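You operate a simulated robot arm through the tools that you are given. There is no shell and no other tool.

The job below is to be done with a simulated robot arm. You get a single attempt, and the scene is never put back.

## Task
Rinse both dirty sherds with the one cup of water.
Fine: rest the grey one on the turner meanwhile and end with it on the rubber pad, the orange one on the grid, the cup upright.

Only the result counts: the job must be done as asked and must still hold three seconds after the hand-in. Knocking over, shifting, dropping, spilling or breaking anything else fails it.

## Robot
A 7-joint arm with a two-finger parallel gripper, fixed in place. Base frame: the origin is on the floor under the middle of its stand, x ahead of it, y to its left, z up. Lengths are in mm, angles in degrees, forces in N, time in s.
With the tool pointing down near the work surface it reaches from about 440 to 920 mm from the base axis. Its first joint turns from -143.0 to 143.0 degrees. Payload 3 kg.
The TCP is the grasp point between the finger pads, 30 mm short of the fingertips. In the tool frame z runs along the fingers and y along their closing line. The gripper opens to 94 mm. The fingers are 28 mm wide and 10 mm thick; the gripper's body (50 by 96 mm) begins 55 mm behind the TCP.
Orientation is that of the tool frame in the base frame, as a unit quaternion [x, y, z, w]. With the fingers straight down and closing along the base's y, the tool's x points along the base's -x, its y along +y and its z along -z.

## Interface
- The arm moves only by the tool drive_tool. Its argument "targets" is a list of rows, each a list of 6 numbers: the shift along the tool's x, y, z in cm, then the turn, a rotation vector about the tool's x, y, z in degrees. In form: [[tx, ty, tz, wx, wy, wz], ...]. A call has 1 to 20 rows; each row shifts and turns the commanded pose from where the row before left it, along the tool's axes as they then stand. "gripper" is the finger opening in cm, from 0 to 9.4, set as the call begins (left out, the last holds). Each row takes 0.2 s and may step no farther than 50 mm and 8.6 degrees from the row before; otherwise, or with a gripper value out of range, the whole call is refused. Where a pose cannot be reached the arm comes as near as it can. A force on the tool above 90 N (or 10 N above the force at the start of the call, whichever is more), or a blocked arm, ends the call early, and 0.2 s more pass. The fingers move at their own pace (about 72 mm/s each) and stop on an object; they squeeze with about 40 N. The grip force told is the motor's: it shows also when the fingers shut on nothing. Time passes only in rows, and 0.2 s behind the last, so rows that do not move let the fingers close. The reply holds the time, the measured pose of the TCP, the force on the tool along the base axes, the opening and the grip force, in the units named above and with some noise, with the torque about the TCP (base axes, N m) and any sound that the robot's microphone picked up.
- Cameras (640 x 400 px; columns grow to the right, rows downward): "scene" is fixed at [221.8, 649.9, 1525.1]; the picture's right is [-0.70, -0.72, 0.00], its down [-0.43, 0.42, -0.80] and it looks along [0.57, -0.56, -0.61] (base axes); focal length 370 px, centre (320, 200). "wrist" rides on the gripper at [76, 14, -103] in the tool frame; the picture's right is [-0.18, 0.98, 0.00], its down [-0.75, -0.14, -0.64] and it looks along [-0.63, -0.12, 0.77] (tool axes); focal length 243 px, centre (320, 200). There is no depth. A picture from a camera that has moved, and an enlarged one, comes with that camera's place and axes in the base frame and with its lens.
- camera(camera): a new picture of that camera. It takes no simulated time.
- enlarge(camera, box): a new picture of the part [left, top, right, bottom] of that camera's present view, enlarged. It takes no simulated time.
- hand_in(): hands the job in; it is judged then, once.

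Places have to be worked out from the pictures, the camera data and where the tool is seen. Open the gripper and draw the arm clear of the work before you hand the job in, unless the task says otherwise.

The tools are called after ">>>" as name(argument=value, ...) on one line, values as JSON. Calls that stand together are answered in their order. drive_tool: Moves the arm, as the interface text tells. Its arguments: {"type":"object","properties":{"targets":{"type":"array"},"gripper":{"type":"number"}},"required":["targets"]} The other tools are called the same way: camera (camera) takes a picture; enlarge (camera, box) takes an enlarged picture of a part of a camera's view; hand_in () hands the job in.

At the start:

```text
time: 0.0
position: [676.3, -174.7, 1114.2]
tcp_rot: [0.0, 1.0, 0.0, 0.0]
contact_force: [0.3, 0.4, -0.2]
wrist_torque: [0.03, -0.01, 0.04]
width: 94.0
finger_force: 0.1
```

scene: 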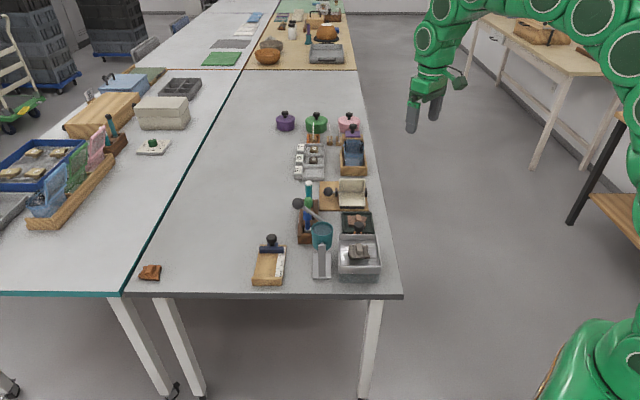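
wrist: 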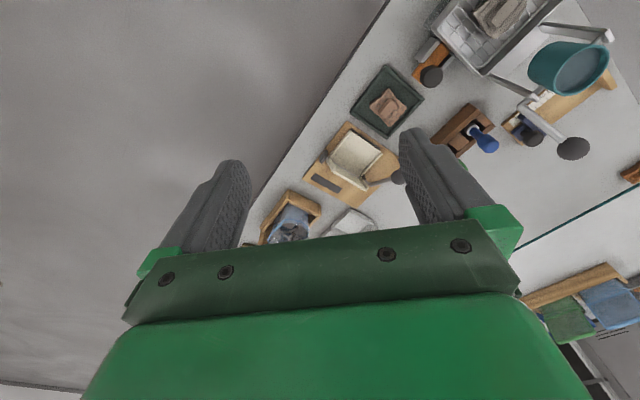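

I start by looking closely at the work area in both cameras before any motion.

>>> enlarge(camera="scene", box=[240, 180, 400, 290])

>>> enlarge(camera="scene", box=[260, 100, 400, 200])

>>> enlarge(camera="wrist", box=[400, 0, 640, 180])

>>> enlarge(camera="scene", box=[120, 180, 280, 290])

```text
3.64 times, centred on (320, 235) of scene
camera zoom: at [221.8, 649.9, 1525.1], right [-0.7, -0.72, 0.0], down [-0.43, 0.42, -0.8], along [0.57, -0.56, -0.61], focal length 1344 px, centre (320, 73)
```

zoom: 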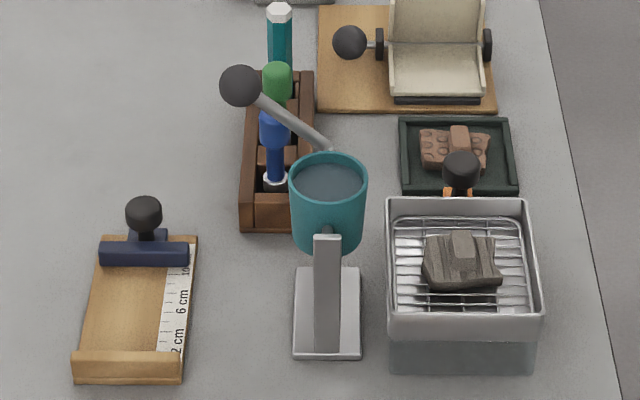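

```text
4.00 times, centred on (330, 150) of scene
camera zoom: at [221.8, 649.9, 1525.1], right [-0.7, -0.72, 0.0], down [-0.43, 0.42, -0.8], along [0.57, -0.56, -0.61], focal length 1479 px, centre (280, 400)
```

zoom: 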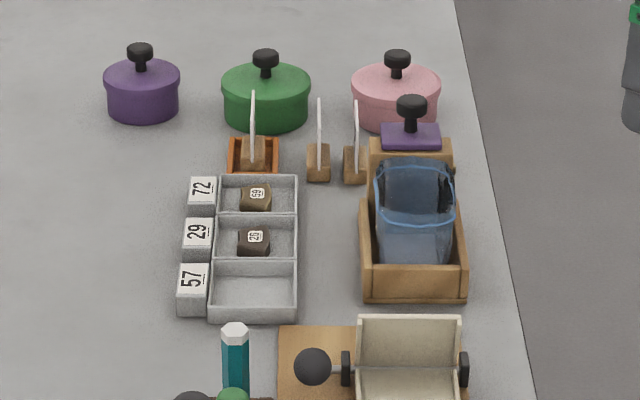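

```text
2.22 times, centred on (520, 90) of wrist
camera zoom: at [601.7, -160.9, 1215.6], right [0.18, 0.98, 0.0], down [0.75, -0.14, 0.64], along [0.63, -0.12, -0.77], focal length 539 px, centre (-124, 444)
```

zoom: 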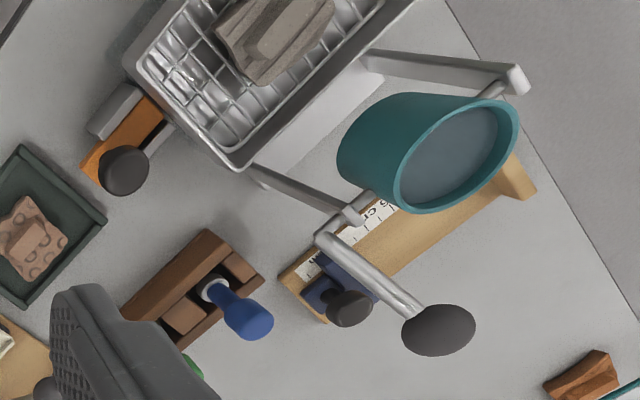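

```text
3.64 times, centred on (200, 235) of scene
camera zoom: at [221.8, 649.9, 1525.1], right [-0.7, -0.72, 0.0], down [-0.43, 0.42, -0.8], along [0.57, -0.56, -0.61], focal length 1344 px, centre (756, 73)
```

zoom: 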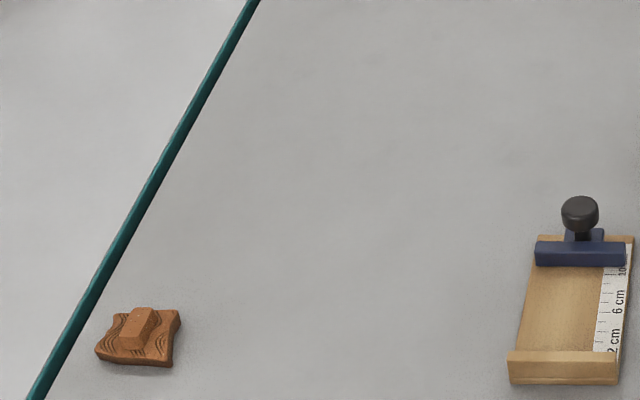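

The grey sherd sits on the wire grid (about x 659, y 71), the cup's rim is triangulated at about (729, 144, 882) and its lever ball at (819, 146, 918). I will move the wrist camera nearer, staying high, to inspect.

>>> drive_tool(targets=[[1.93, 3.25, 1.9, 0, 0, 0], [1.93, 3.25, 1.9, 0, 0, 0], [1.93, 3.25, 1.9, 0, 0, 0], [1.93, 3.25, 1.9, 0, 0, 0], [1.93, 3.25, 1.9, 0, 0, 0], [1.93, 3.25, 1.9, 0, 0, 0]])

>>> camera(camera="wrist")

>>> camera(camera="scene")

```text
time: 1.4
position: [562.6, 20.7, 999.6]
tcp_rot: [0.0, 1.0, 0.001, 0.001]
contact_force: [-0.5, 0.8, 0.3]
wrist_torque: [0.01, -0.01, 0.0]
width: 94.0
finger_force: 0.1
```

```text
taken
camera wrist: at [488.0, 34.5, 1101.8], right [0.18, 0.98, 0.0], down [0.75, -0.14, 0.64], along [0.63, -0.12, -0.77], focal length 243 px, centre (320, 200)
```

wrist: 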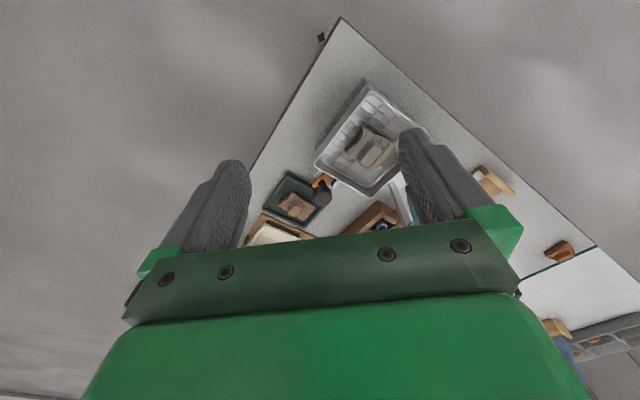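

```text
taken
```

scene: 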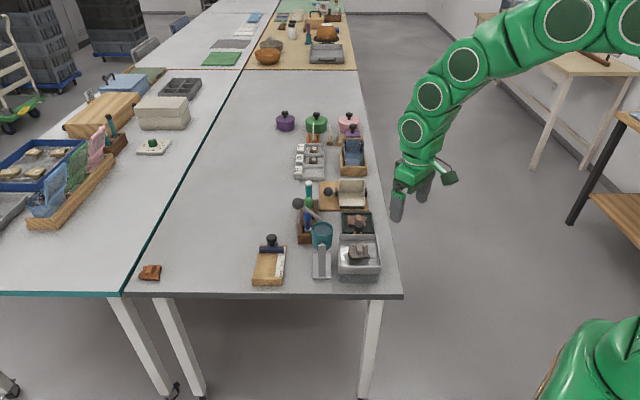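

The basin and the dark pad are now in the wrist view; I enlarge it to see the details.

>>> enlarge(camera="wrist", box=[240, 70, 420, 185])

>>> enlarge(camera="wrist", box=[240, 150, 400, 250])

>>> enlarge(camera="scene", box=[330, 170, 390, 215])

>>> enlarge(camera="scene", box=[290, 180, 345, 220])

>>> enlarge(camera="scene", box=[325, 205, 390, 285])

```text
3.48 times, centred on (330, 128) of wrist
camera zoom: at [488.0, 34.5, 1101.8], right [0.18, 0.98, 0.0], down [0.75, -0.14, 0.64], along [0.63, -0.12, -0.77], focal length 844 px, centre (285, 452)
```

zoom: 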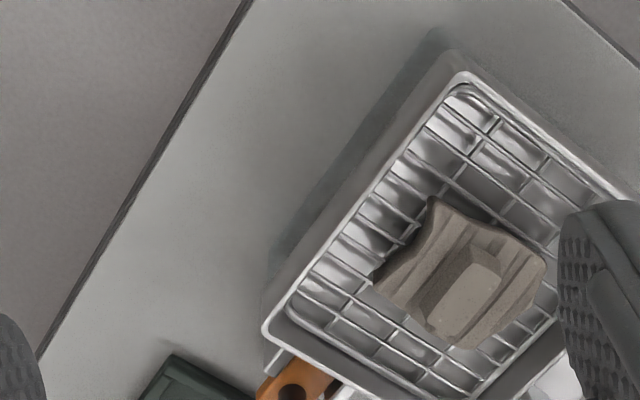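

```text
4.00 times, centred on (320, 200) of wrist
camera zoom: at [488.0, 34.5, 1101.8], right [0.18, 0.98, 0.0], down [0.75, -0.14, 0.64], along [0.63, -0.12, -0.77], focal length 970 px, centre (320, 200)
```

zoom: 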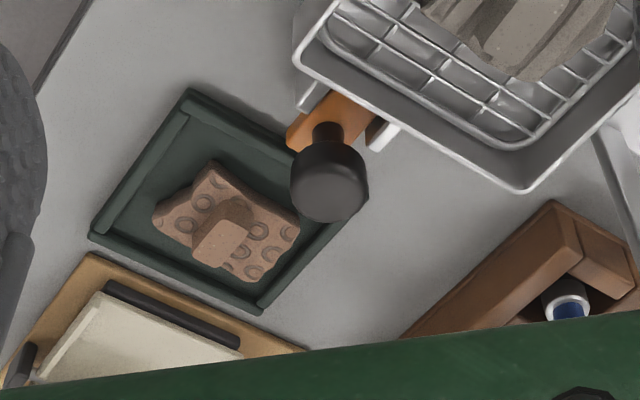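

```text
8.89 times, centred on (360, 192) of scene
camera zoom: at [221.8, 649.9, 1525.1], right [-0.7, -0.72, 0.0], down [-0.43, 0.42, -0.8], along [0.57, -0.56, -0.61], focal length 3286 px, centre (-36, 267)
```

zoom: 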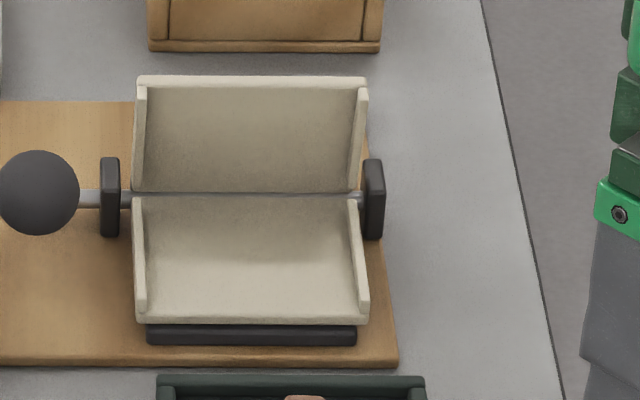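

```text
10.00 times, centred on (318, 200) of scene
camera zoom: at [221.8, 649.9, 1525.1], right [-0.7, -0.72, 0.0], down [-0.43, 0.42, -0.8], along [0.57, -0.56, -0.61], focal length 3697 px, centre (345, 200)
```

zoom: 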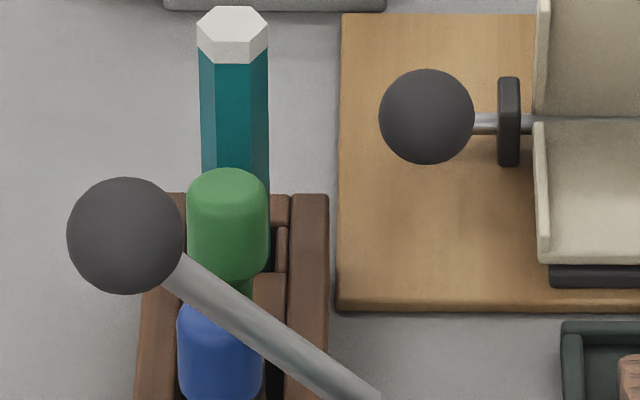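

```text
5.00 times, centred on (358, 245) of scene
camera zoom: at [221.8, 649.9, 1525.1], right [-0.7, -0.72, 0.0], down [-0.43, 0.42, -0.8], along [0.57, -0.56, -0.61], focal length 1848 px, centre (132, -25)
```

zoom: 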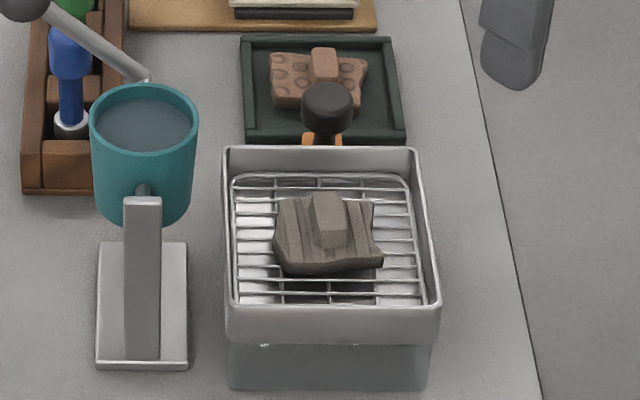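

The sherd on the dark-green pad and the grey one on the grid look like the dirty pair; the far orange piece is about 1130 mm from the base, beyond reach. I compare colours and refine the table height with more enlargements.

>>> enlarge(camera="scene", box=[135, 258, 167, 278])

>>> enlarge(camera="scene", box=[338, 208, 378, 233])

>>> enlarge(camera="scene", box=[340, 238, 380, 263])

>>> enlarge(camera="scene", box=[300, 210, 340, 285])

>>> enlarge(camera="wrist", box=[300, 0, 400, 60])

>>> enlarge(camera="scene", box=[370, 270, 420, 310])

```text
16.00 times, centred on (151, 268) of scene
camera zoom: at [221.8, 649.9, 1525.1], right [-0.7, -0.72, 0.0], down [-0.43, 0.42, -0.8], along [0.57, -0.56, -0.61], focal length 5915 px, centre (3024, -888)
```

zoom: 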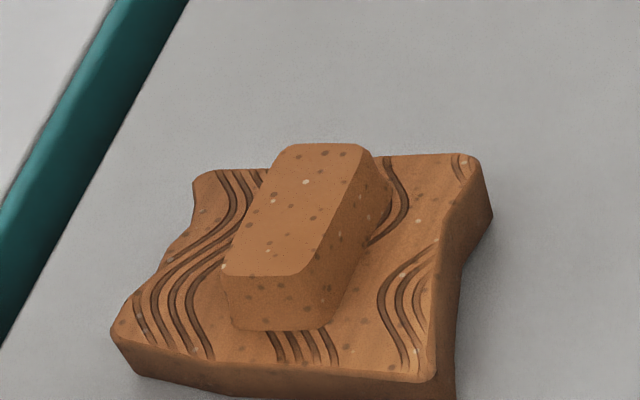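

```text
16.00 times, centred on (358, 220) of scene
camera zoom: at [221.8, 649.9, 1525.1], right [-0.7, -0.72, 0.0], down [-0.43, 0.42, -0.8], along [0.57, -0.56, -0.61], focal length 5915 px, centre (-288, -128)
```

zoom: 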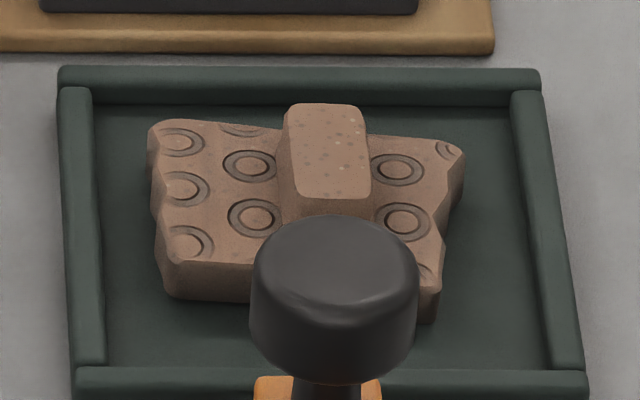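

```text
16.00 times, centred on (360, 250) of scene
camera zoom: at [221.8, 649.9, 1525.1], right [-0.7, -0.72, 0.0], down [-0.43, 0.42, -0.8], along [0.57, -0.56, -0.61], focal length 5915 px, centre (-320, -608)
```

zoom: 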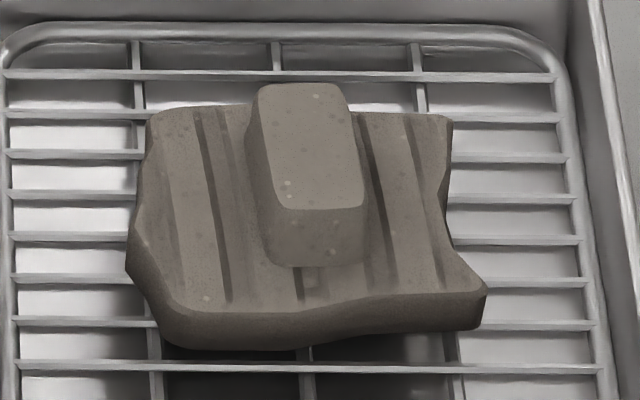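

```text
5.33 times, centred on (320, 248) of scene
camera zoom: at [221.8, 649.9, 1525.1], right [-0.7, -0.72, 0.0], down [-0.43, 0.42, -0.8], along [0.57, -0.56, -0.61], focal length 1972 px, centre (320, -53)
```

zoom: 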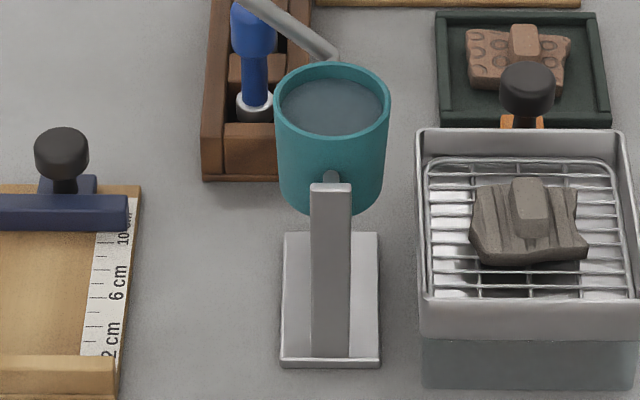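

```text
6.40 times, centred on (350, 30) of wrist
camera zoom: at [488.0, 34.5, 1101.8], right [0.18, 0.98, 0.0], down [0.75, -0.14, 0.64], along [0.63, -0.12, -0.77], focal length 1553 px, centre (128, 1288)
```

zoom: 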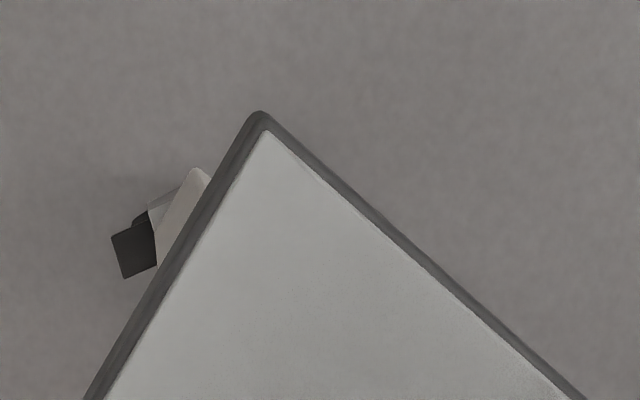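

```text
10.00 times, centred on (395, 290) of scene
camera zoom: at [221.8, 649.9, 1525.1], right [-0.7, -0.72, 0.0], down [-0.43, 0.42, -0.8], along [0.57, -0.56, -0.61], focal length 3697 px, centre (-430, -700)
```

zoom: 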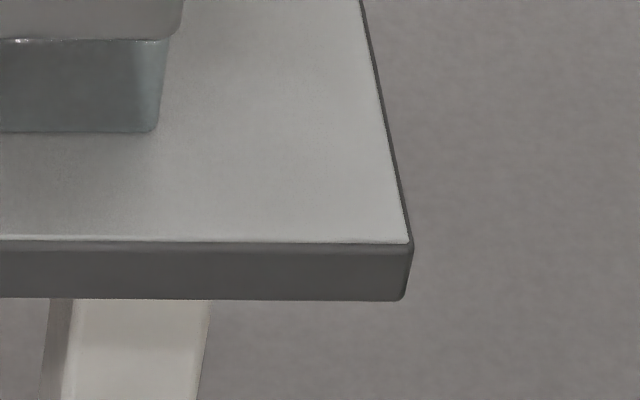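

Both candidates carry the same dull dirt film while the far piece looks clean and is unreachable, so the pair is grey (on grid) and the ringed one (on the pad). I shift over the cup and yaw the tool by about 44° to align with the table's axes.

>>> drive_tool(targets=[[-3.4, 2.2, 0, 0, 0, 0], [-3.4, 2.2, 0, 0, 0, 0], [-3.4, 2.2, 0, 0, 0, 0], [-3.4, 2.2, 0, 0, 0, 0], [0, 0, 0, 0, 0, 7.4], [0, 0, 0, 0, 0, 7.4], [0, 0, 0, 0, 0, 7.4], [0, 0, 0, 0, 0, 7.4], [0, 0, 0, 0, 0, 7.4], [0, 0, 0, 0, 0, 7.3]])

>>> camera(camera="wrist")

```text
time: 3.6
position: [696.5, 107.7, 1000.2]
tcp_rot: [0.377, 0.926, 0.0, -0.001]
contact_force: [-0.3, -0.1, 0.1]
wrist_torque: [0.02, 0.06, -0.03]
width: 94.0
finger_force: 0.1
```

```text
taken
camera wrist: at [653.3, 170.8, 1101.8], right [0.82, 0.57, 0.0], down [0.44, -0.63, 0.64], along [0.37, -0.53, -0.77], focal length 243 px, centre (320, 200)
```

wrist: 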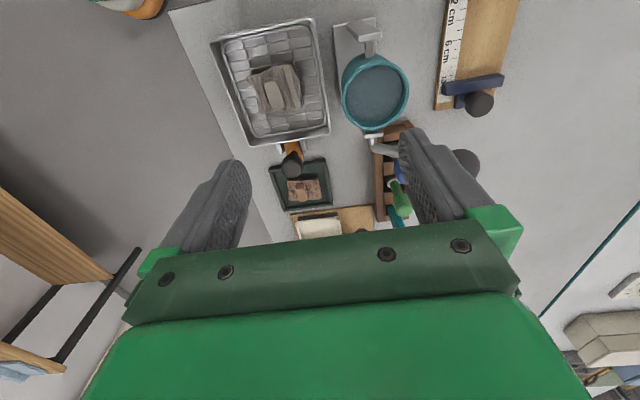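

The view is good; I enlarge the basin, cup and the knobbed orange part.

>>> enlarge(camera="wrist", box=[200, 10, 340, 95])

>>> enlarge(camera="wrist", box=[320, 10, 420, 75])

>>> enlarge(camera="wrist", box=[320, 60, 430, 135])

>>> enlarge(camera="wrist", box=[220, 90, 350, 175])

>>> enlarge(camera="wrist", box=[260, 140, 400, 240])

```text
4.57 times, centred on (270, 52) of wrist
camera zoom: at [653.3, 170.8, 1101.8], right [0.82, 0.57, 0.0], down [0.44, -0.63, 0.64], along [0.37, -0.53, -0.77], focal length 1109 px, centre (549, 874)
```

zoom: 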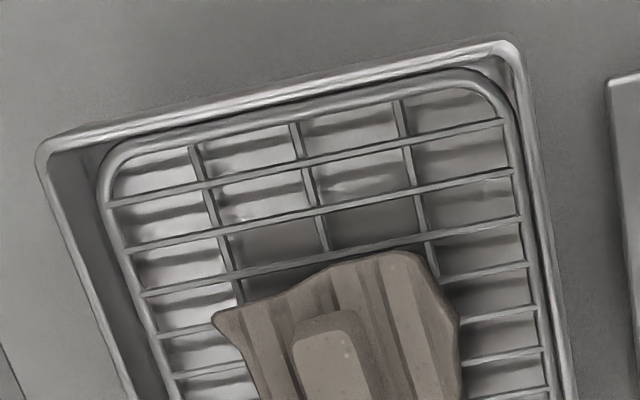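

```text
6.15 times, centred on (370, 42) of wrist
camera zoom: at [653.3, 170.8, 1101.8], right [0.82, 0.57, 0.0], down [0.44, -0.63, 0.64], along [0.37, -0.53, -0.77], focal length 1493 px, centre (12, 1169)
```

zoom: 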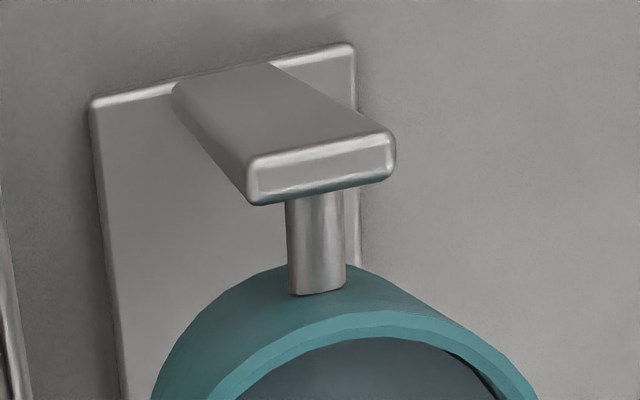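

```text
5.33 times, centred on (375, 98) of wrist
camera zoom: at [653.3, 170.8, 1101.8], right [0.82, 0.57, 0.0], down [0.44, -0.63, 0.64], along [0.37, -0.53, -0.77], focal length 1294 px, centre (27, 747)
```

zoom: 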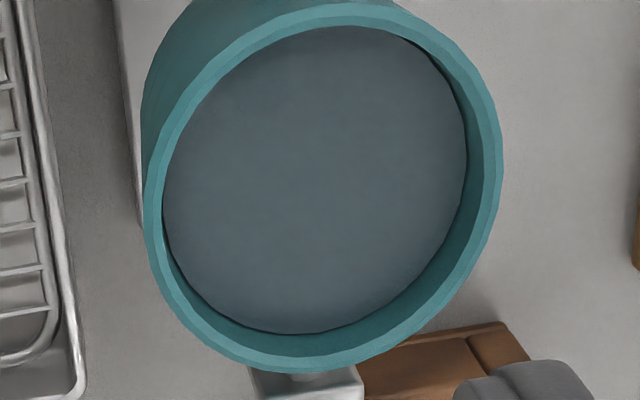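

```text
4.71 times, centred on (285, 132) of wrist
camera zoom: at [653.3, 170.8, 1101.8], right [0.82, 0.57, 0.0], down [0.44, -0.63, 0.64], along [0.37, -0.53, -0.77], focal length 1142 px, centre (485, 518)
```

zoom: 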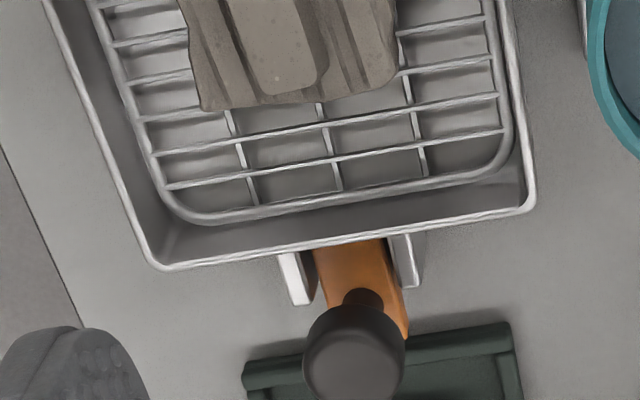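

```text
4.00 times, centred on (330, 190) of wrist
camera zoom: at [653.3, 170.8, 1101.8], right [0.82, 0.57, 0.0], down [0.44, -0.63, 0.64], along [0.37, -0.53, -0.77], focal length 970 px, centre (280, 240)
```

zoom: 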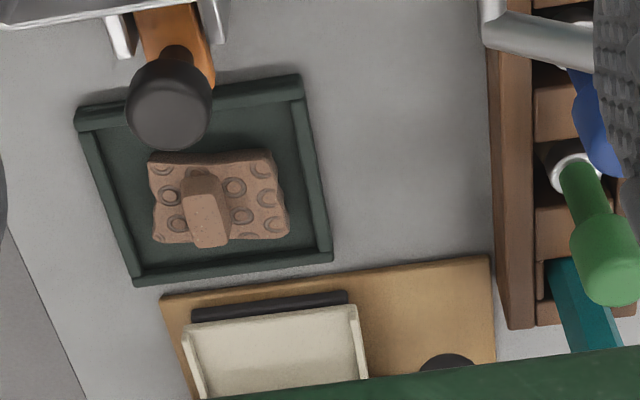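

The cup is a trunnion-mounted cup (axis along table depth, about z 858) with a lever ball; lifting the ball over towards the basin tilts it. I move above the ball and yaw the tool −90° so the fingers close along the cup's axle.

>>> drive_tool(targets=[[-2.03, 3.77, 0, 0, 0, 0], [-2.03, 3.77, 0, 0, 0, 0], [-2.03, 3.77, 0, 0, 0, 0], [0, 0, 0, 0, 0, -7.5], [0, 0, 0, 0, 0, -7.5], [0, 0, 0, 0, 0, -7.5], [0, 0, 0, 0, 0, -7.5], [0, 0, 0, 0, 0, -7.5], [0, 0, 0, 0, 0, -7.5], [0, 0, 0, 0, 0, -7.5], [0, 0, 0, 0, 0, -7.5], [0, 0, 0, 0, 0, -7.5], [0, 0, 0, 0, 0, -7.5], [0, 0, 0, 0, 0, -7.5], [0, 0, 0, 0, 0, -7.5]])

>>> camera(camera="wrist")

>>> enlarge(camera="scene", box=[270, 150, 400, 290])

```text
time: 6.8
position: [819.1, 146.0, 998.6]
tcp_rot: [-0.389, 0.921, 0.0, 0.0]
contact_force: [0.0, 0.0, -0.3]
wrist_torque: [0.0, 0.0, -0.03]
width: 93.9
finger_force: 0.0
```

```text
taken
camera wrist: at [757.2, 101.7, 1101.7], right [-0.58, 0.82, 0.0], down [0.63, 0.44, 0.64], along [0.52, 0.37, -0.77], focal length 243 px, centre (320, 200)
```

wrist: 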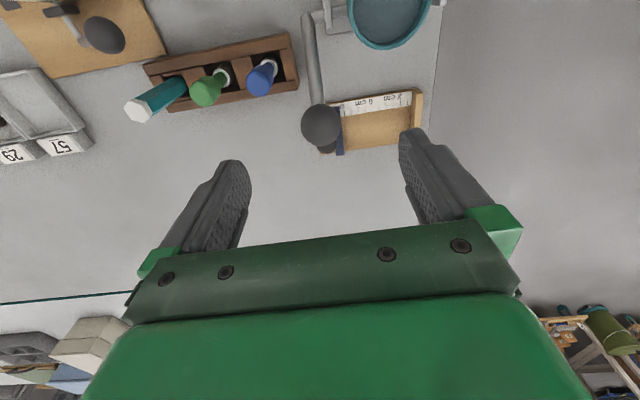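

```text
2.86 times, centred on (335, 220) of scene
camera zoom: at [221.8, 649.9, 1525.1], right [-0.7, -0.72, 0.0], down [-0.43, 0.42, -0.8], along [0.57, -0.56, -0.61], focal length 1056 px, centre (277, 143)
```

zoom: 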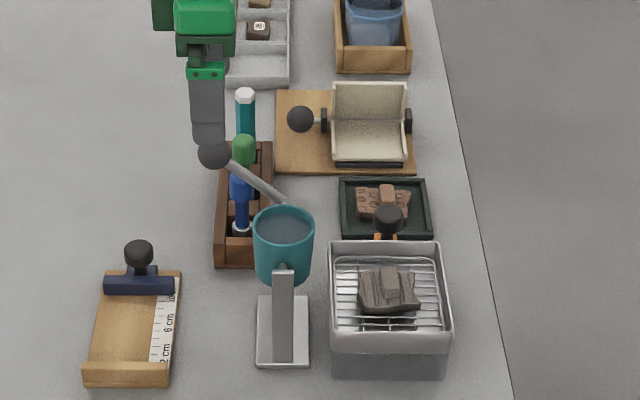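

The ball triangulates to about (821, 146, 919). I enlarge to see the rod, axle and post tops.

>>> enlarge(camera="wrist", box=[280, 0, 440, 100])

>>> enlarge(camera="wrist", box=[270, 80, 430, 170])

>>> enlarge(camera="scene", box=[290, 185, 350, 250])

```text
4.00 times, centred on (360, 50) of wrist
camera zoom: at [757.2, 101.7, 1101.7], right [-0.58, 0.82, 0.0], down [0.63, 0.44, 0.64], along [0.52, 0.37, -0.77], focal length 970 px, centre (160, 800)
```

zoom: 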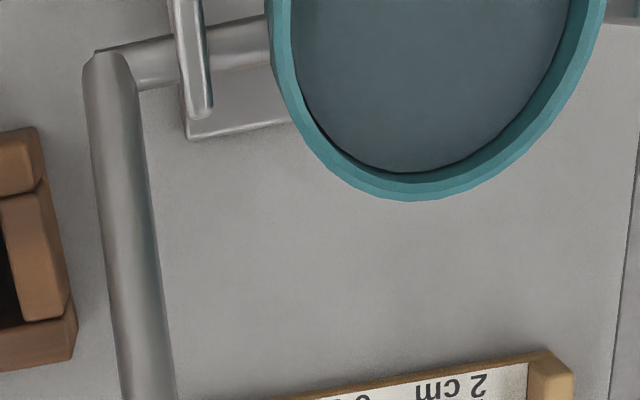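

```text
4.00 times, centred on (350, 125) of wrist
camera zoom: at [757.2, 101.7, 1101.7], right [-0.58, 0.82, 0.0], down [0.63, 0.44, 0.64], along [0.52, 0.37, -0.77], focal length 970 px, centre (200, 500)
```

zoom: 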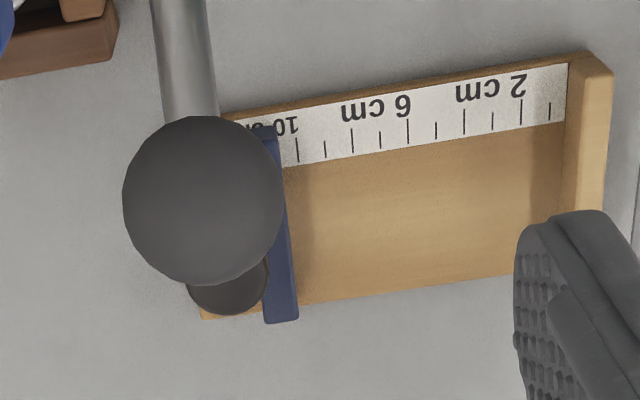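

```text
6.15 times, centred on (320, 218) of scene
camera zoom: at [221.8, 649.9, 1525.1], right [-0.7, -0.72, 0.0], down [-0.43, 0.42, -0.8], along [0.57, -0.56, -0.61], focal length 2275 px, centre (320, 92)
```

zoom: 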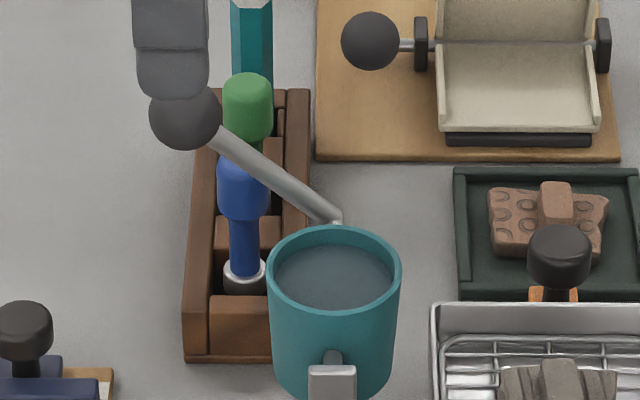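

Ball centre ≈ (821, 146, 919), axle end ≈ (774, 99, 857): lever about 91 mm at 43° above horizontal. I set the fingers to 60 mm and descend around the ball, still without closing.

>>> drive_tool(targets=[[-0.14, -0.14, 2.6, 0, 0, 0], [0, 0, 2.7, 0, 0, 0], [0, 0, 2.6, 0, 0, 0]], gripper=6.0)

>>> camera(camera="wrist")

>>> enlarge(camera="scene", box=[270, 150, 370, 260])

```text
time: 7.6
position: [822.4, 146.7, 922.2]
tcp_rot: [-0.388, 0.922, -0.001, 0.001]
contact_force: [0.2, 0.8, 0.0]
wrist_torque: [-0.03, -0.02, -0.04]
width: 59.9
finger_force: 0.1
```

```text
taken
camera wrist: at [758.9, 101.1, 1023.6], right [-0.58, 0.82, 0.0], down [0.63, 0.44, 0.64], along [0.53, 0.37, -0.77], focal length 243 px, centre (320, 200)
```

wrist: 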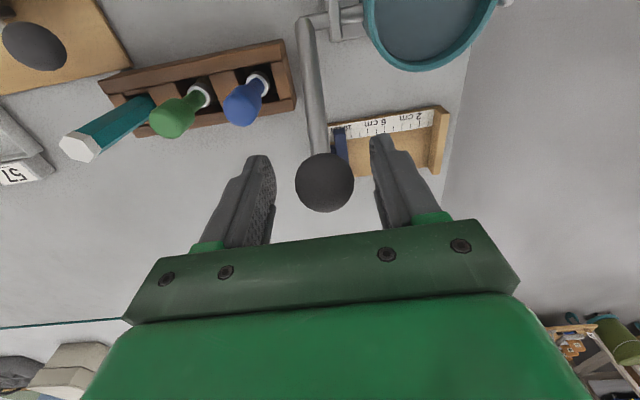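

```text
3.64 times, centred on (320, 205) of scene
camera zoom: at [221.8, 649.9, 1525.1], right [-0.7, -0.72, 0.0], down [-0.43, 0.42, -0.8], along [0.57, -0.56, -0.61], focal length 1344 px, centre (320, 182)
```

zoom: 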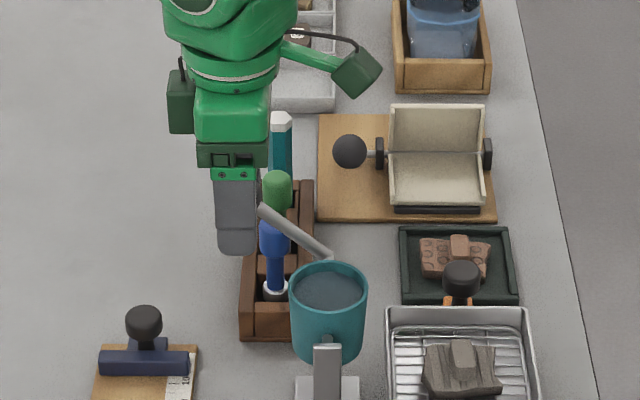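

The ball is centred between the fingers to within a couple of mm. I make a small correction and close on it.

>>> drive_tool(targets=[[0, 0.15, 0.3, 0, 0, 0]])

>>> drive_tool(targets=[[0, 0, 0, 0, 0, 0], [0, 0, 0, 0, 0, 0], [0, 0, 0, 0, 0, 0]], gripper=2.6)

>>> camera(camera="wrist")

```text
time: 8.0
position: [819.9, 147.4, 918.3]
tcp_rot: [-0.388, 0.922, 0.0, -0.001]
contact_force: [-0.1, 0.3, -0.1]
wrist_torque: [-0.01, -0.03, 0.04]
width: 60.0
finger_force: 0.0
```

```text
time: 8.8
position: [819.9, 149.2, 919.9]
tcp_rot: [-0.389, 0.921, 0.0, 0.0]
contact_force: [-13.1, 6.6, 0.9]
wrist_torque: [-0.01, 0.06, 0.0]
width: 31.3
finger_force: 44.9
```

```text
taken
camera wrist: at [757.1, 102.7, 1020.2], right [-0.58, 0.82, 0.0], down [0.63, 0.44, 0.64], along [0.52, 0.37, -0.77], focal length 243 px, centre (320, 200)
```

wrist: 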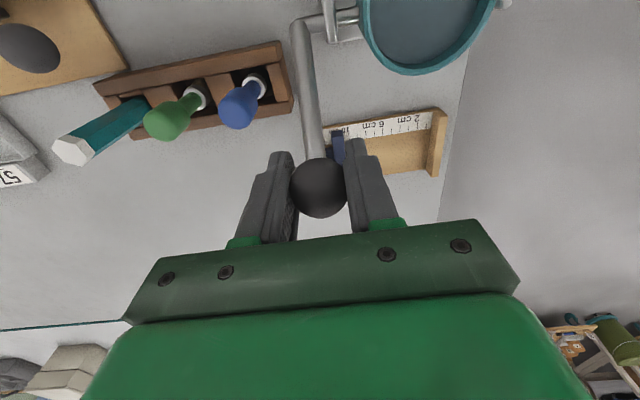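

The ball is gripped (31 mm wide); a 14 N side load shows a ~2 mm misfit along the axle, which I relieve first.

>>> drive_tool(targets=[[0, 0.15, 0, 0, 0, 0], [0, 0, 0, 0, 0, 0]])

```text
time: 9.4
position: [818.9, 147.3, 917.3]
tcp_rot: [-0.388, 0.922, -0.001, 0.0]
contact_force: [-1.8, -1.3, 1.6]
wrist_torque: [-0.05, -0.01, 0.05]
width: 31.6
finger_force: 44.7
```

Load is now near zero. I raise the lever along its arc by a small 8° test, below where I judge the water would reach the lip.

>>> drive_tool(targets=[[0.449, 0, -0.449, 0, 0, 0], [0.48, 0, -0.417, 0, 0, 0], [0, 0, 0, 0, 0, 0]])

>>> enlarge(camera="scene", box=[290, 205, 390, 285])

>>> enlarge(camera="wrist", box=[270, 0, 520, 130])

```text
time: 10.2
position: [814.0, 141.6, 926.7]
tcp_rot: [-0.388, 0.922, 0.001, 0.0]
contact_force: [21.3, -4.8, -7.2]
wrist_torque: [0.78, -0.79, 0.01]
width: 31.4
finger_force: 45.3
```

```text
5.00 times, centred on (340, 245) of scene
camera zoom: at [221.8, 649.9, 1525.1], right [-0.7, -0.72, 0.0], down [-0.43, 0.42, -0.8], along [0.57, -0.56, -0.61], focal length 1848 px, centre (220, -25)
```

zoom: 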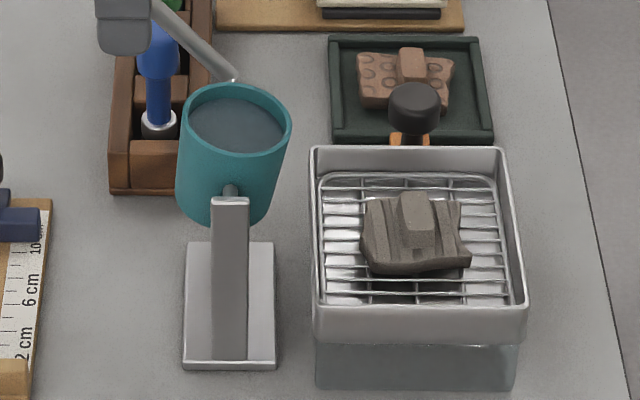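

```text
2.56 times, centred on (395, 65) of wrist
camera zoom: at [750.5, 96.4, 1028.5], right [-0.57, 0.82, 0.0], down [0.63, 0.44, 0.64], along [0.53, 0.37, -0.77], focal length 621 px, centre (128, 546)
```

zoom: 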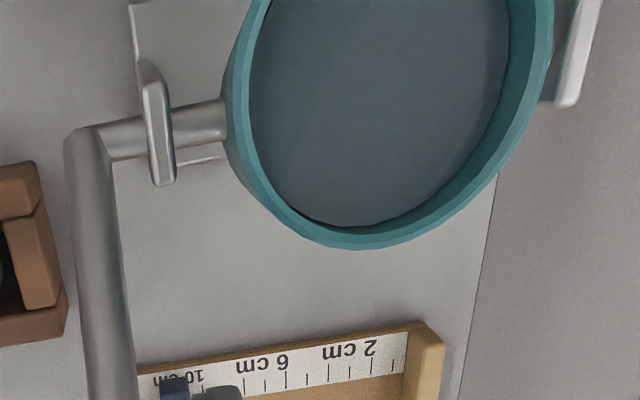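

The cup followed the lever by about 8° with no flow, but the ball twists in the grip (about 1.1 N·m). I ease the commanded opening to just the ball's width to see whether grip force falls.

>>> drive_tool(targets=[[0, 0, 0, 0, 0, 0], [0, 0, 0, 0, 0, 0]], gripper=3.12)

```text
time: 10.8
position: [812.7, 141.8, 926.6]
tcp_rot: [-0.388, 0.922, 0.0, -0.001]
contact_force: [1.3, -5.0, -2.2]
wrist_torque: [-0.02, 0.07, -0.05]
width: 33.7
finger_force: 2.2
```

Grip force dropped to about 2 N. I check whether the cup held its tilt.

>>> enlarge(camera="scene", box=[290, 185, 390, 285])

>>> camera(camera="wrist")

```text
4.00 times, centred on (340, 235) of scene
camera zoom: at [221.8, 649.9, 1525.1], right [-0.7, -0.72, 0.0], down [-0.43, 0.42, -0.8], along [0.57, -0.56, -0.61], focal length 1479 px, centre (240, 60)
```

zoom: 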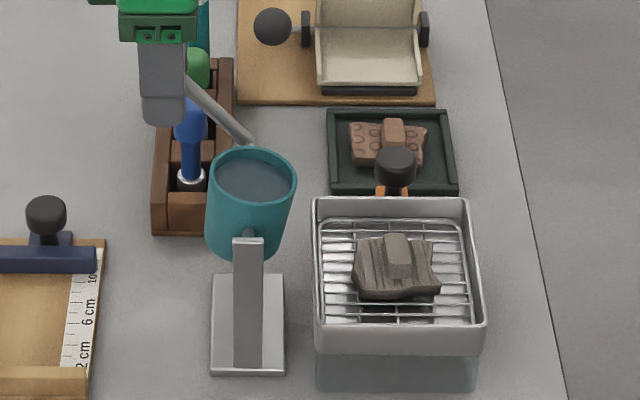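

```text
taken
camera wrist: at [750.0, 97.0, 1028.5], right [-0.58, 0.82, 0.0], down [0.63, 0.44, 0.64], along [0.52, 0.37, -0.77], focal length 243 px, centre (320, 200)
```

wrist: 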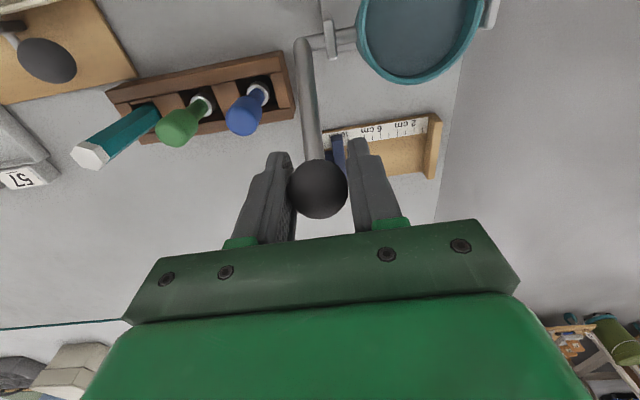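

The cup holds its tilt by itself (light hinge friction, about 0.1–0.2 N·m), so a soft grip is enough. I look for a commanded opening that gives a modest grip force.

>>> drive_tool(targets=[[0, 0, 0, 0, 0, 0], [0, 0, 0, 0, 0, 0]], gripper=3.02)

```text
time: 11.4
position: [812.5, 142.3, 926.2]
tcp_rot: [-0.388, 0.922, 0.0, 0.0]
contact_force: [2.0, -6.2, -3.3]
wrist_torque: [0.04, 0.04, -0.02]
width: 33.6
finger_force: 2.3
```

>>> drive_tool(targets=[[0, 0, 0, 0, 0, 0], [0, 0, 0, 0, 0, 0]], gripper=2.85)

```text
time: 12.0
position: [813.1, 142.3, 925.7]
tcp_rot: [-0.388, 0.922, 0.001, 0.0]
contact_force: [5.1, -7.0, -1.3]
wrist_torque: [0.01, 0.02, 0.0]
width: 33.3
finger_force: 4.4
```

A one-sided 8 N load along the axle shows the tool is about 1 mm off-centre; I shift back by 1 mm and re-read.

>>> drive_tool(targets=[[0, -0.1, 0, 0, 0, 0], [0, 0, 0, 0, 0, 0]], gripper=2.85)

```text
time: 12.6
position: [814.3, 141.4, 927.8]
tcp_rot: [-0.388, 0.922, 0.0, 0.0]
contact_force: [1.5, -3.3, -2.4]
wrist_torque: [-0.01, 0.02, 0.03]
width: 31.8
finger_force: 45.1
```

>>> drive_tool(targets=[[0, 0, 0, 0, 0, 0], [0, 0, 0, 0, 0, 0]], gripper=3.1)

```text
time: 13.2
position: [813.7, 140.7, 925.9]
tcp_rot: [-0.388, 0.922, 0.0, 0.0]
contact_force: [0.6, -0.1, 0.2]
wrist_torque: [0.05, -0.03, -0.01]
width: 32.1
finger_force: 0.8
```

>>> drive_tool(targets=[[0, 0, 0, 0, 0, 0], [0, 0, 0, 0, 0, 0]], gripper=3.0)

```text
time: 13.8
position: [812.4, 141.9, 927.4]
tcp_rot: [-0.388, 0.921, 0.0, 0.0]
contact_force: [0.4, 2.2, 0.8]
wrist_torque: [0.02, -0.05, 0.02]
width: 31.6
finger_force: 44.4
```

>>> drive_tool(targets=[[0, 0, 0, 0, 0, 0], [0, 0, 0, 0, 0, 0]], gripper=3.06)

```text
time: 14.4
position: [814.1, 141.2, 926.3]
tcp_rot: [-0.388, 0.922, 0.0, -0.001]
contact_force: [-0.1, 2.6, 2.3]
wrist_torque: [-0.02, 0.04, 0.01]
width: 31.5
finger_force: 18.9
```

A commanded 3.06 cm gives about 19 N, low enough for the ball to turn in the pads. The water sits about 5 mm below the rim, so about 45° of tilt leaves half the cup; I raise the lever along the arc to about vertical and look.

>>> drive_tool(targets=[[1.177, 0, -0.809, 0, 0, 0], [1.438, 0, -0.671, 0, 0, 0], [1.376, 0, -0.381, 0, 0, 0], [1.3, 0, -0.15, 0, 0, 0]])

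>>> enlarge(camera="scene", box=[290, 185, 390, 285])

>>> camera(camera="wrist")

```text
time: 15.4
position: [776.5, 102.9, 946.7]
tcp_rot: [-0.389, 0.921, -0.001, 0.0]
contact_force: [-5.2, 7.9, 5.5]
wrist_torque: [0.07, -0.01, 0.03]
width: 36.0
finger_force: 4.6
```

```text
4.00 times, centred on (340, 235) of scene
camera zoom: at [221.8, 649.9, 1525.1], right [-0.7, -0.72, 0.0], down [-0.43, 0.42, -0.8], along [0.57, -0.56, -0.61], focal length 1479 px, centre (240, 60)
```

zoom: 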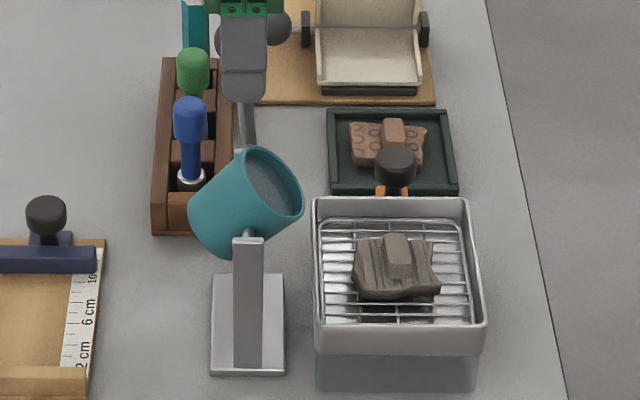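

```text
taken
camera wrist: at [714.1, 58.1, 1048.8], right [-0.58, 0.82, 0.0], down [0.63, 0.44, 0.64], along [0.52, 0.37, -0.77], focal length 243 px, centre (320, 200)
```

wrist: 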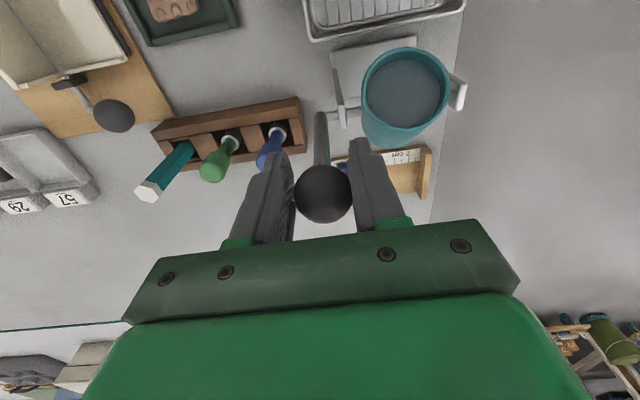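

The cup is tilted roughly 35–40°. I look closely at the water surface, the lip and the sherd.

>>> enlarge(camera="scene", box=[298, 212, 338, 257])

>>> enlarge(camera="wrist", box=[290, 0, 480, 160])

>>> enlarge(camera="scene", box=[330, 225, 390, 270])

```text
8.89 times, centred on (318, 234) of scene
camera zoom: at [221.8, 649.9, 1525.1], right [-0.7, -0.72, 0.0], down [-0.43, 0.42, -0.8], along [0.57, -0.56, -0.61], focal length 3286 px, centre (338, -107)
```

zoom: 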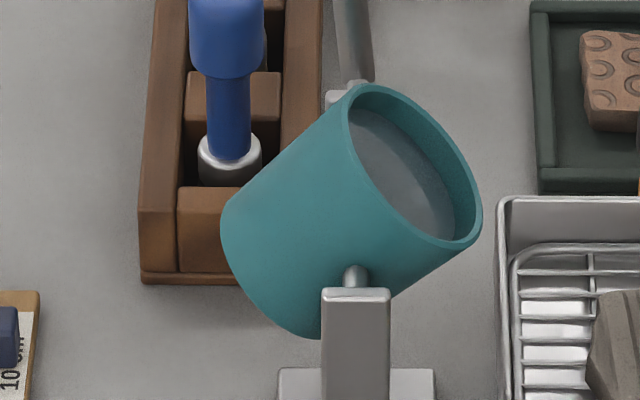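

```text
2.50 times, centred on (385, 80) of wrist
camera zoom: at [714.1, 58.1, 1048.8], right [-0.58, 0.82, 0.0], down [0.63, 0.44, 0.64], along [0.52, 0.37, -0.77], focal length 606 px, centre (158, 500)
```

zoom: 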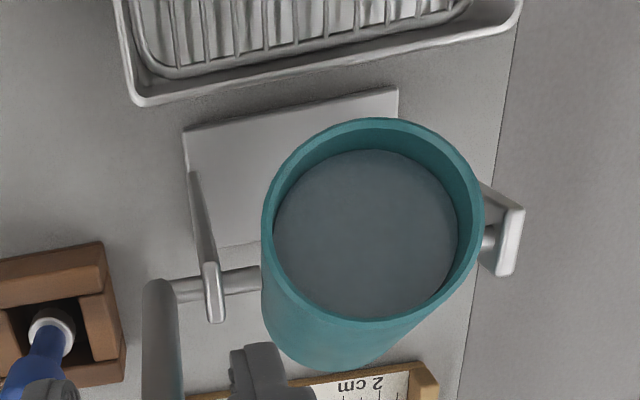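

```text
8.89 times, centred on (360, 248) of scene
camera zoom: at [221.8, 649.9, 1525.1], right [-0.7, -0.72, 0.0], down [-0.43, 0.42, -0.8], along [0.57, -0.56, -0.61], focal length 3286 px, centre (-36, -222)
```

zoom: 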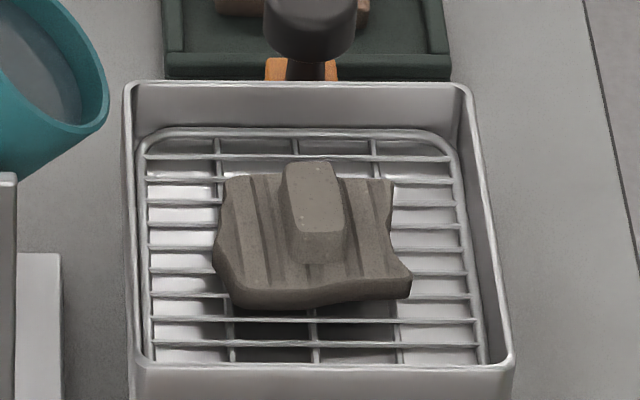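

No flow or sound so far. I zoom further on the water surface to see if the level has changed.

>>> enlarge(camera="wrist", box=[355, 40, 455, 140])

>>> enlarge(camera="scene", box=[310, 215, 335, 245])

```text
4.00 times, centred on (405, 90) of wrist
camera zoom: at [714.1, 58.1, 1048.8], right [-0.58, 0.82, 0.0], down [0.63, 0.44, 0.64], along [0.52, 0.37, -0.77], focal length 970 px, centre (-20, 640)
```

zoom: 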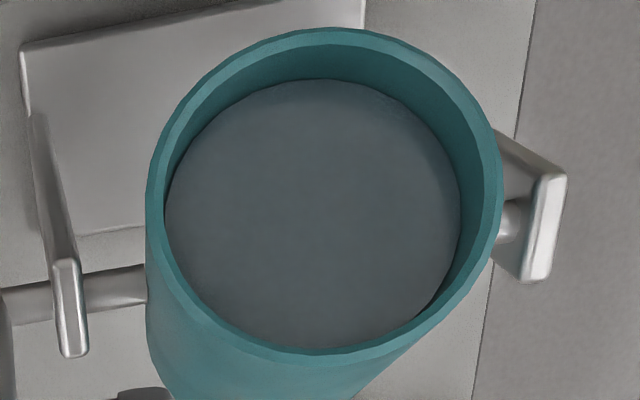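

```text
13.33 times, centred on (322, 230) of scene
camera zoom: at [221.8, 649.9, 1525.1], right [-0.7, -0.72, 0.0], down [-0.43, 0.42, -0.8], along [0.57, -0.56, -0.61], focal length 4929 px, centre (287, -200)
```

zoom: 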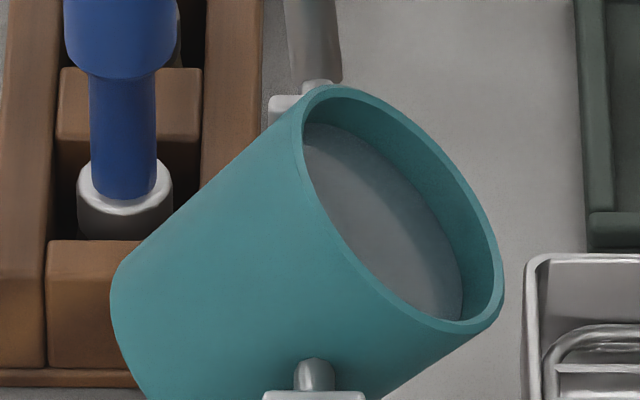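

The water disc seems about 3 mm lower in the cup than at the start. I hold still briefly and compare again.

>>> drive_tool(targets=[[0, 0, 0, 0, 0, 0]])

>>> enlarge(camera="wrist", box=[355, 40, 455, 140])

>>> enlarge(camera="scene", box=[300, 205, 390, 290])

```text
time: 15.8
position: [776.6, 103.3, 946.5]
tcp_rot: [-0.388, 0.922, 0.0, 0.0]
contact_force: [-6.6, 7.0, 4.7]
wrist_torque: [0.03, 0.06, 0.07]
width: 36.1
finger_force: 5.0
```

```text
4.00 times, centred on (405, 90) of wrist
camera zoom: at [714.3, 58.1, 1048.6], right [-0.58, 0.82, 0.0], down [0.63, 0.44, 0.64], along [0.52, 0.37, -0.77], focal length 970 px, centre (-20, 640)
```

zoom: 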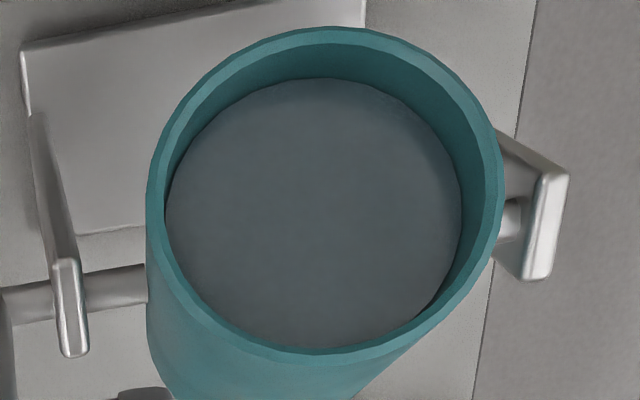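

```text
4.71 times, centred on (345, 248) of scene
camera zoom: at [221.8, 649.9, 1525.1], right [-0.7, -0.72, 0.0], down [-0.43, 0.42, -0.8], along [0.57, -0.56, -0.61], focal length 1740 px, centre (202, -24)
```

zoom: 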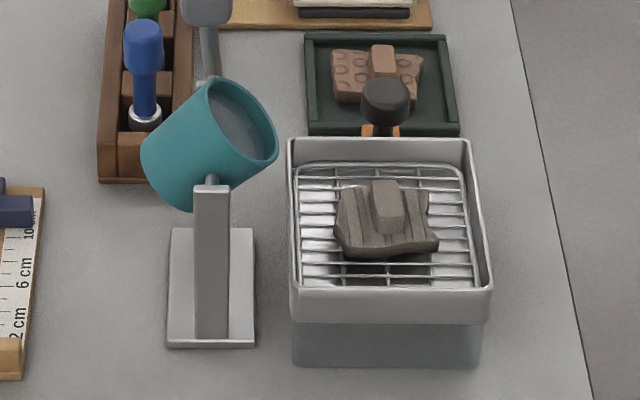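

Nothing changes while holding, so pouring needs more tilt. I re-centre the grip along the axle by 2.3 mm and continue up in small steps, watching for flow.

>>> drive_tool(targets=[[0, 0.22, 0, 0, 0, 0], [0, 0, 0, 0, 0, 0]], gripper=3.06)

>>> camera(camera="wrist")

```text
time: 16.4
position: [775.6, 103.8, 946.0]
tcp_rot: [-0.389, 0.921, 0.0, 0.0]
contact_force: [7.8, -5.3, -0.1]
wrist_torque: [0.09, -0.1, -0.16]
width: 33.2
finger_force: 45.3
```

```text
taken
camera wrist: at [713.0, 59.0, 1048.5], right [-0.57, 0.82, 0.0], down [0.63, 0.44, 0.64], along [0.53, 0.37, -0.77], focal length 243 px, centre (320, 200)
```

wrist: 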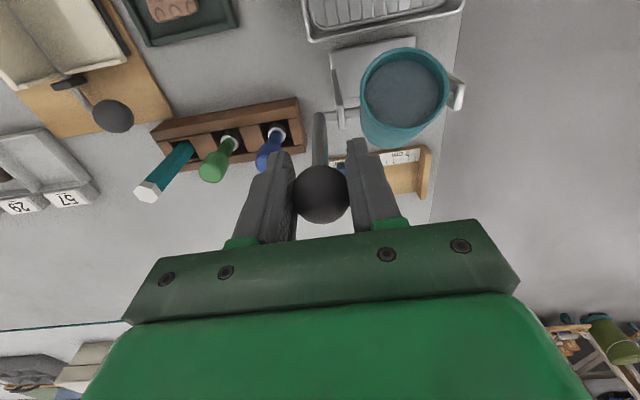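

>>> drive_tool(targets=[[0, 0, 0, 0, 0, 0], [0, 0, 0, 0, 0, 0]], gripper=3.24)

```text
time: 17.0
position: [775.8, 104.0, 945.0]
tcp_rot: [-0.389, 0.921, 0.0, 0.0]
contact_force: [2.9, -4.4, 0.8]
wrist_torque: [-0.02, 0.01, -0.06]
width: 35.4
finger_force: 2.4
```

I switch to turning the hand together with the lever, so a firm grip does not twist the ball. First re-centre by −1 mm and close fully.

>>> drive_tool(targets=[[0, -0.1, 0, 0, 0, 0], [0, 0, 0, 0, 0, 0]], gripper=2.8)

```text
time: 17.6
position: [775.8, 103.3, 947.3]
tcp_rot: [-0.389, 0.921, 0.001, -0.001]
contact_force: [4.2, -4.8, 3.6]
wrist_torque: [-0.08, 0.11, -0.03]
width: 33.0
finger_force: 44.9
```

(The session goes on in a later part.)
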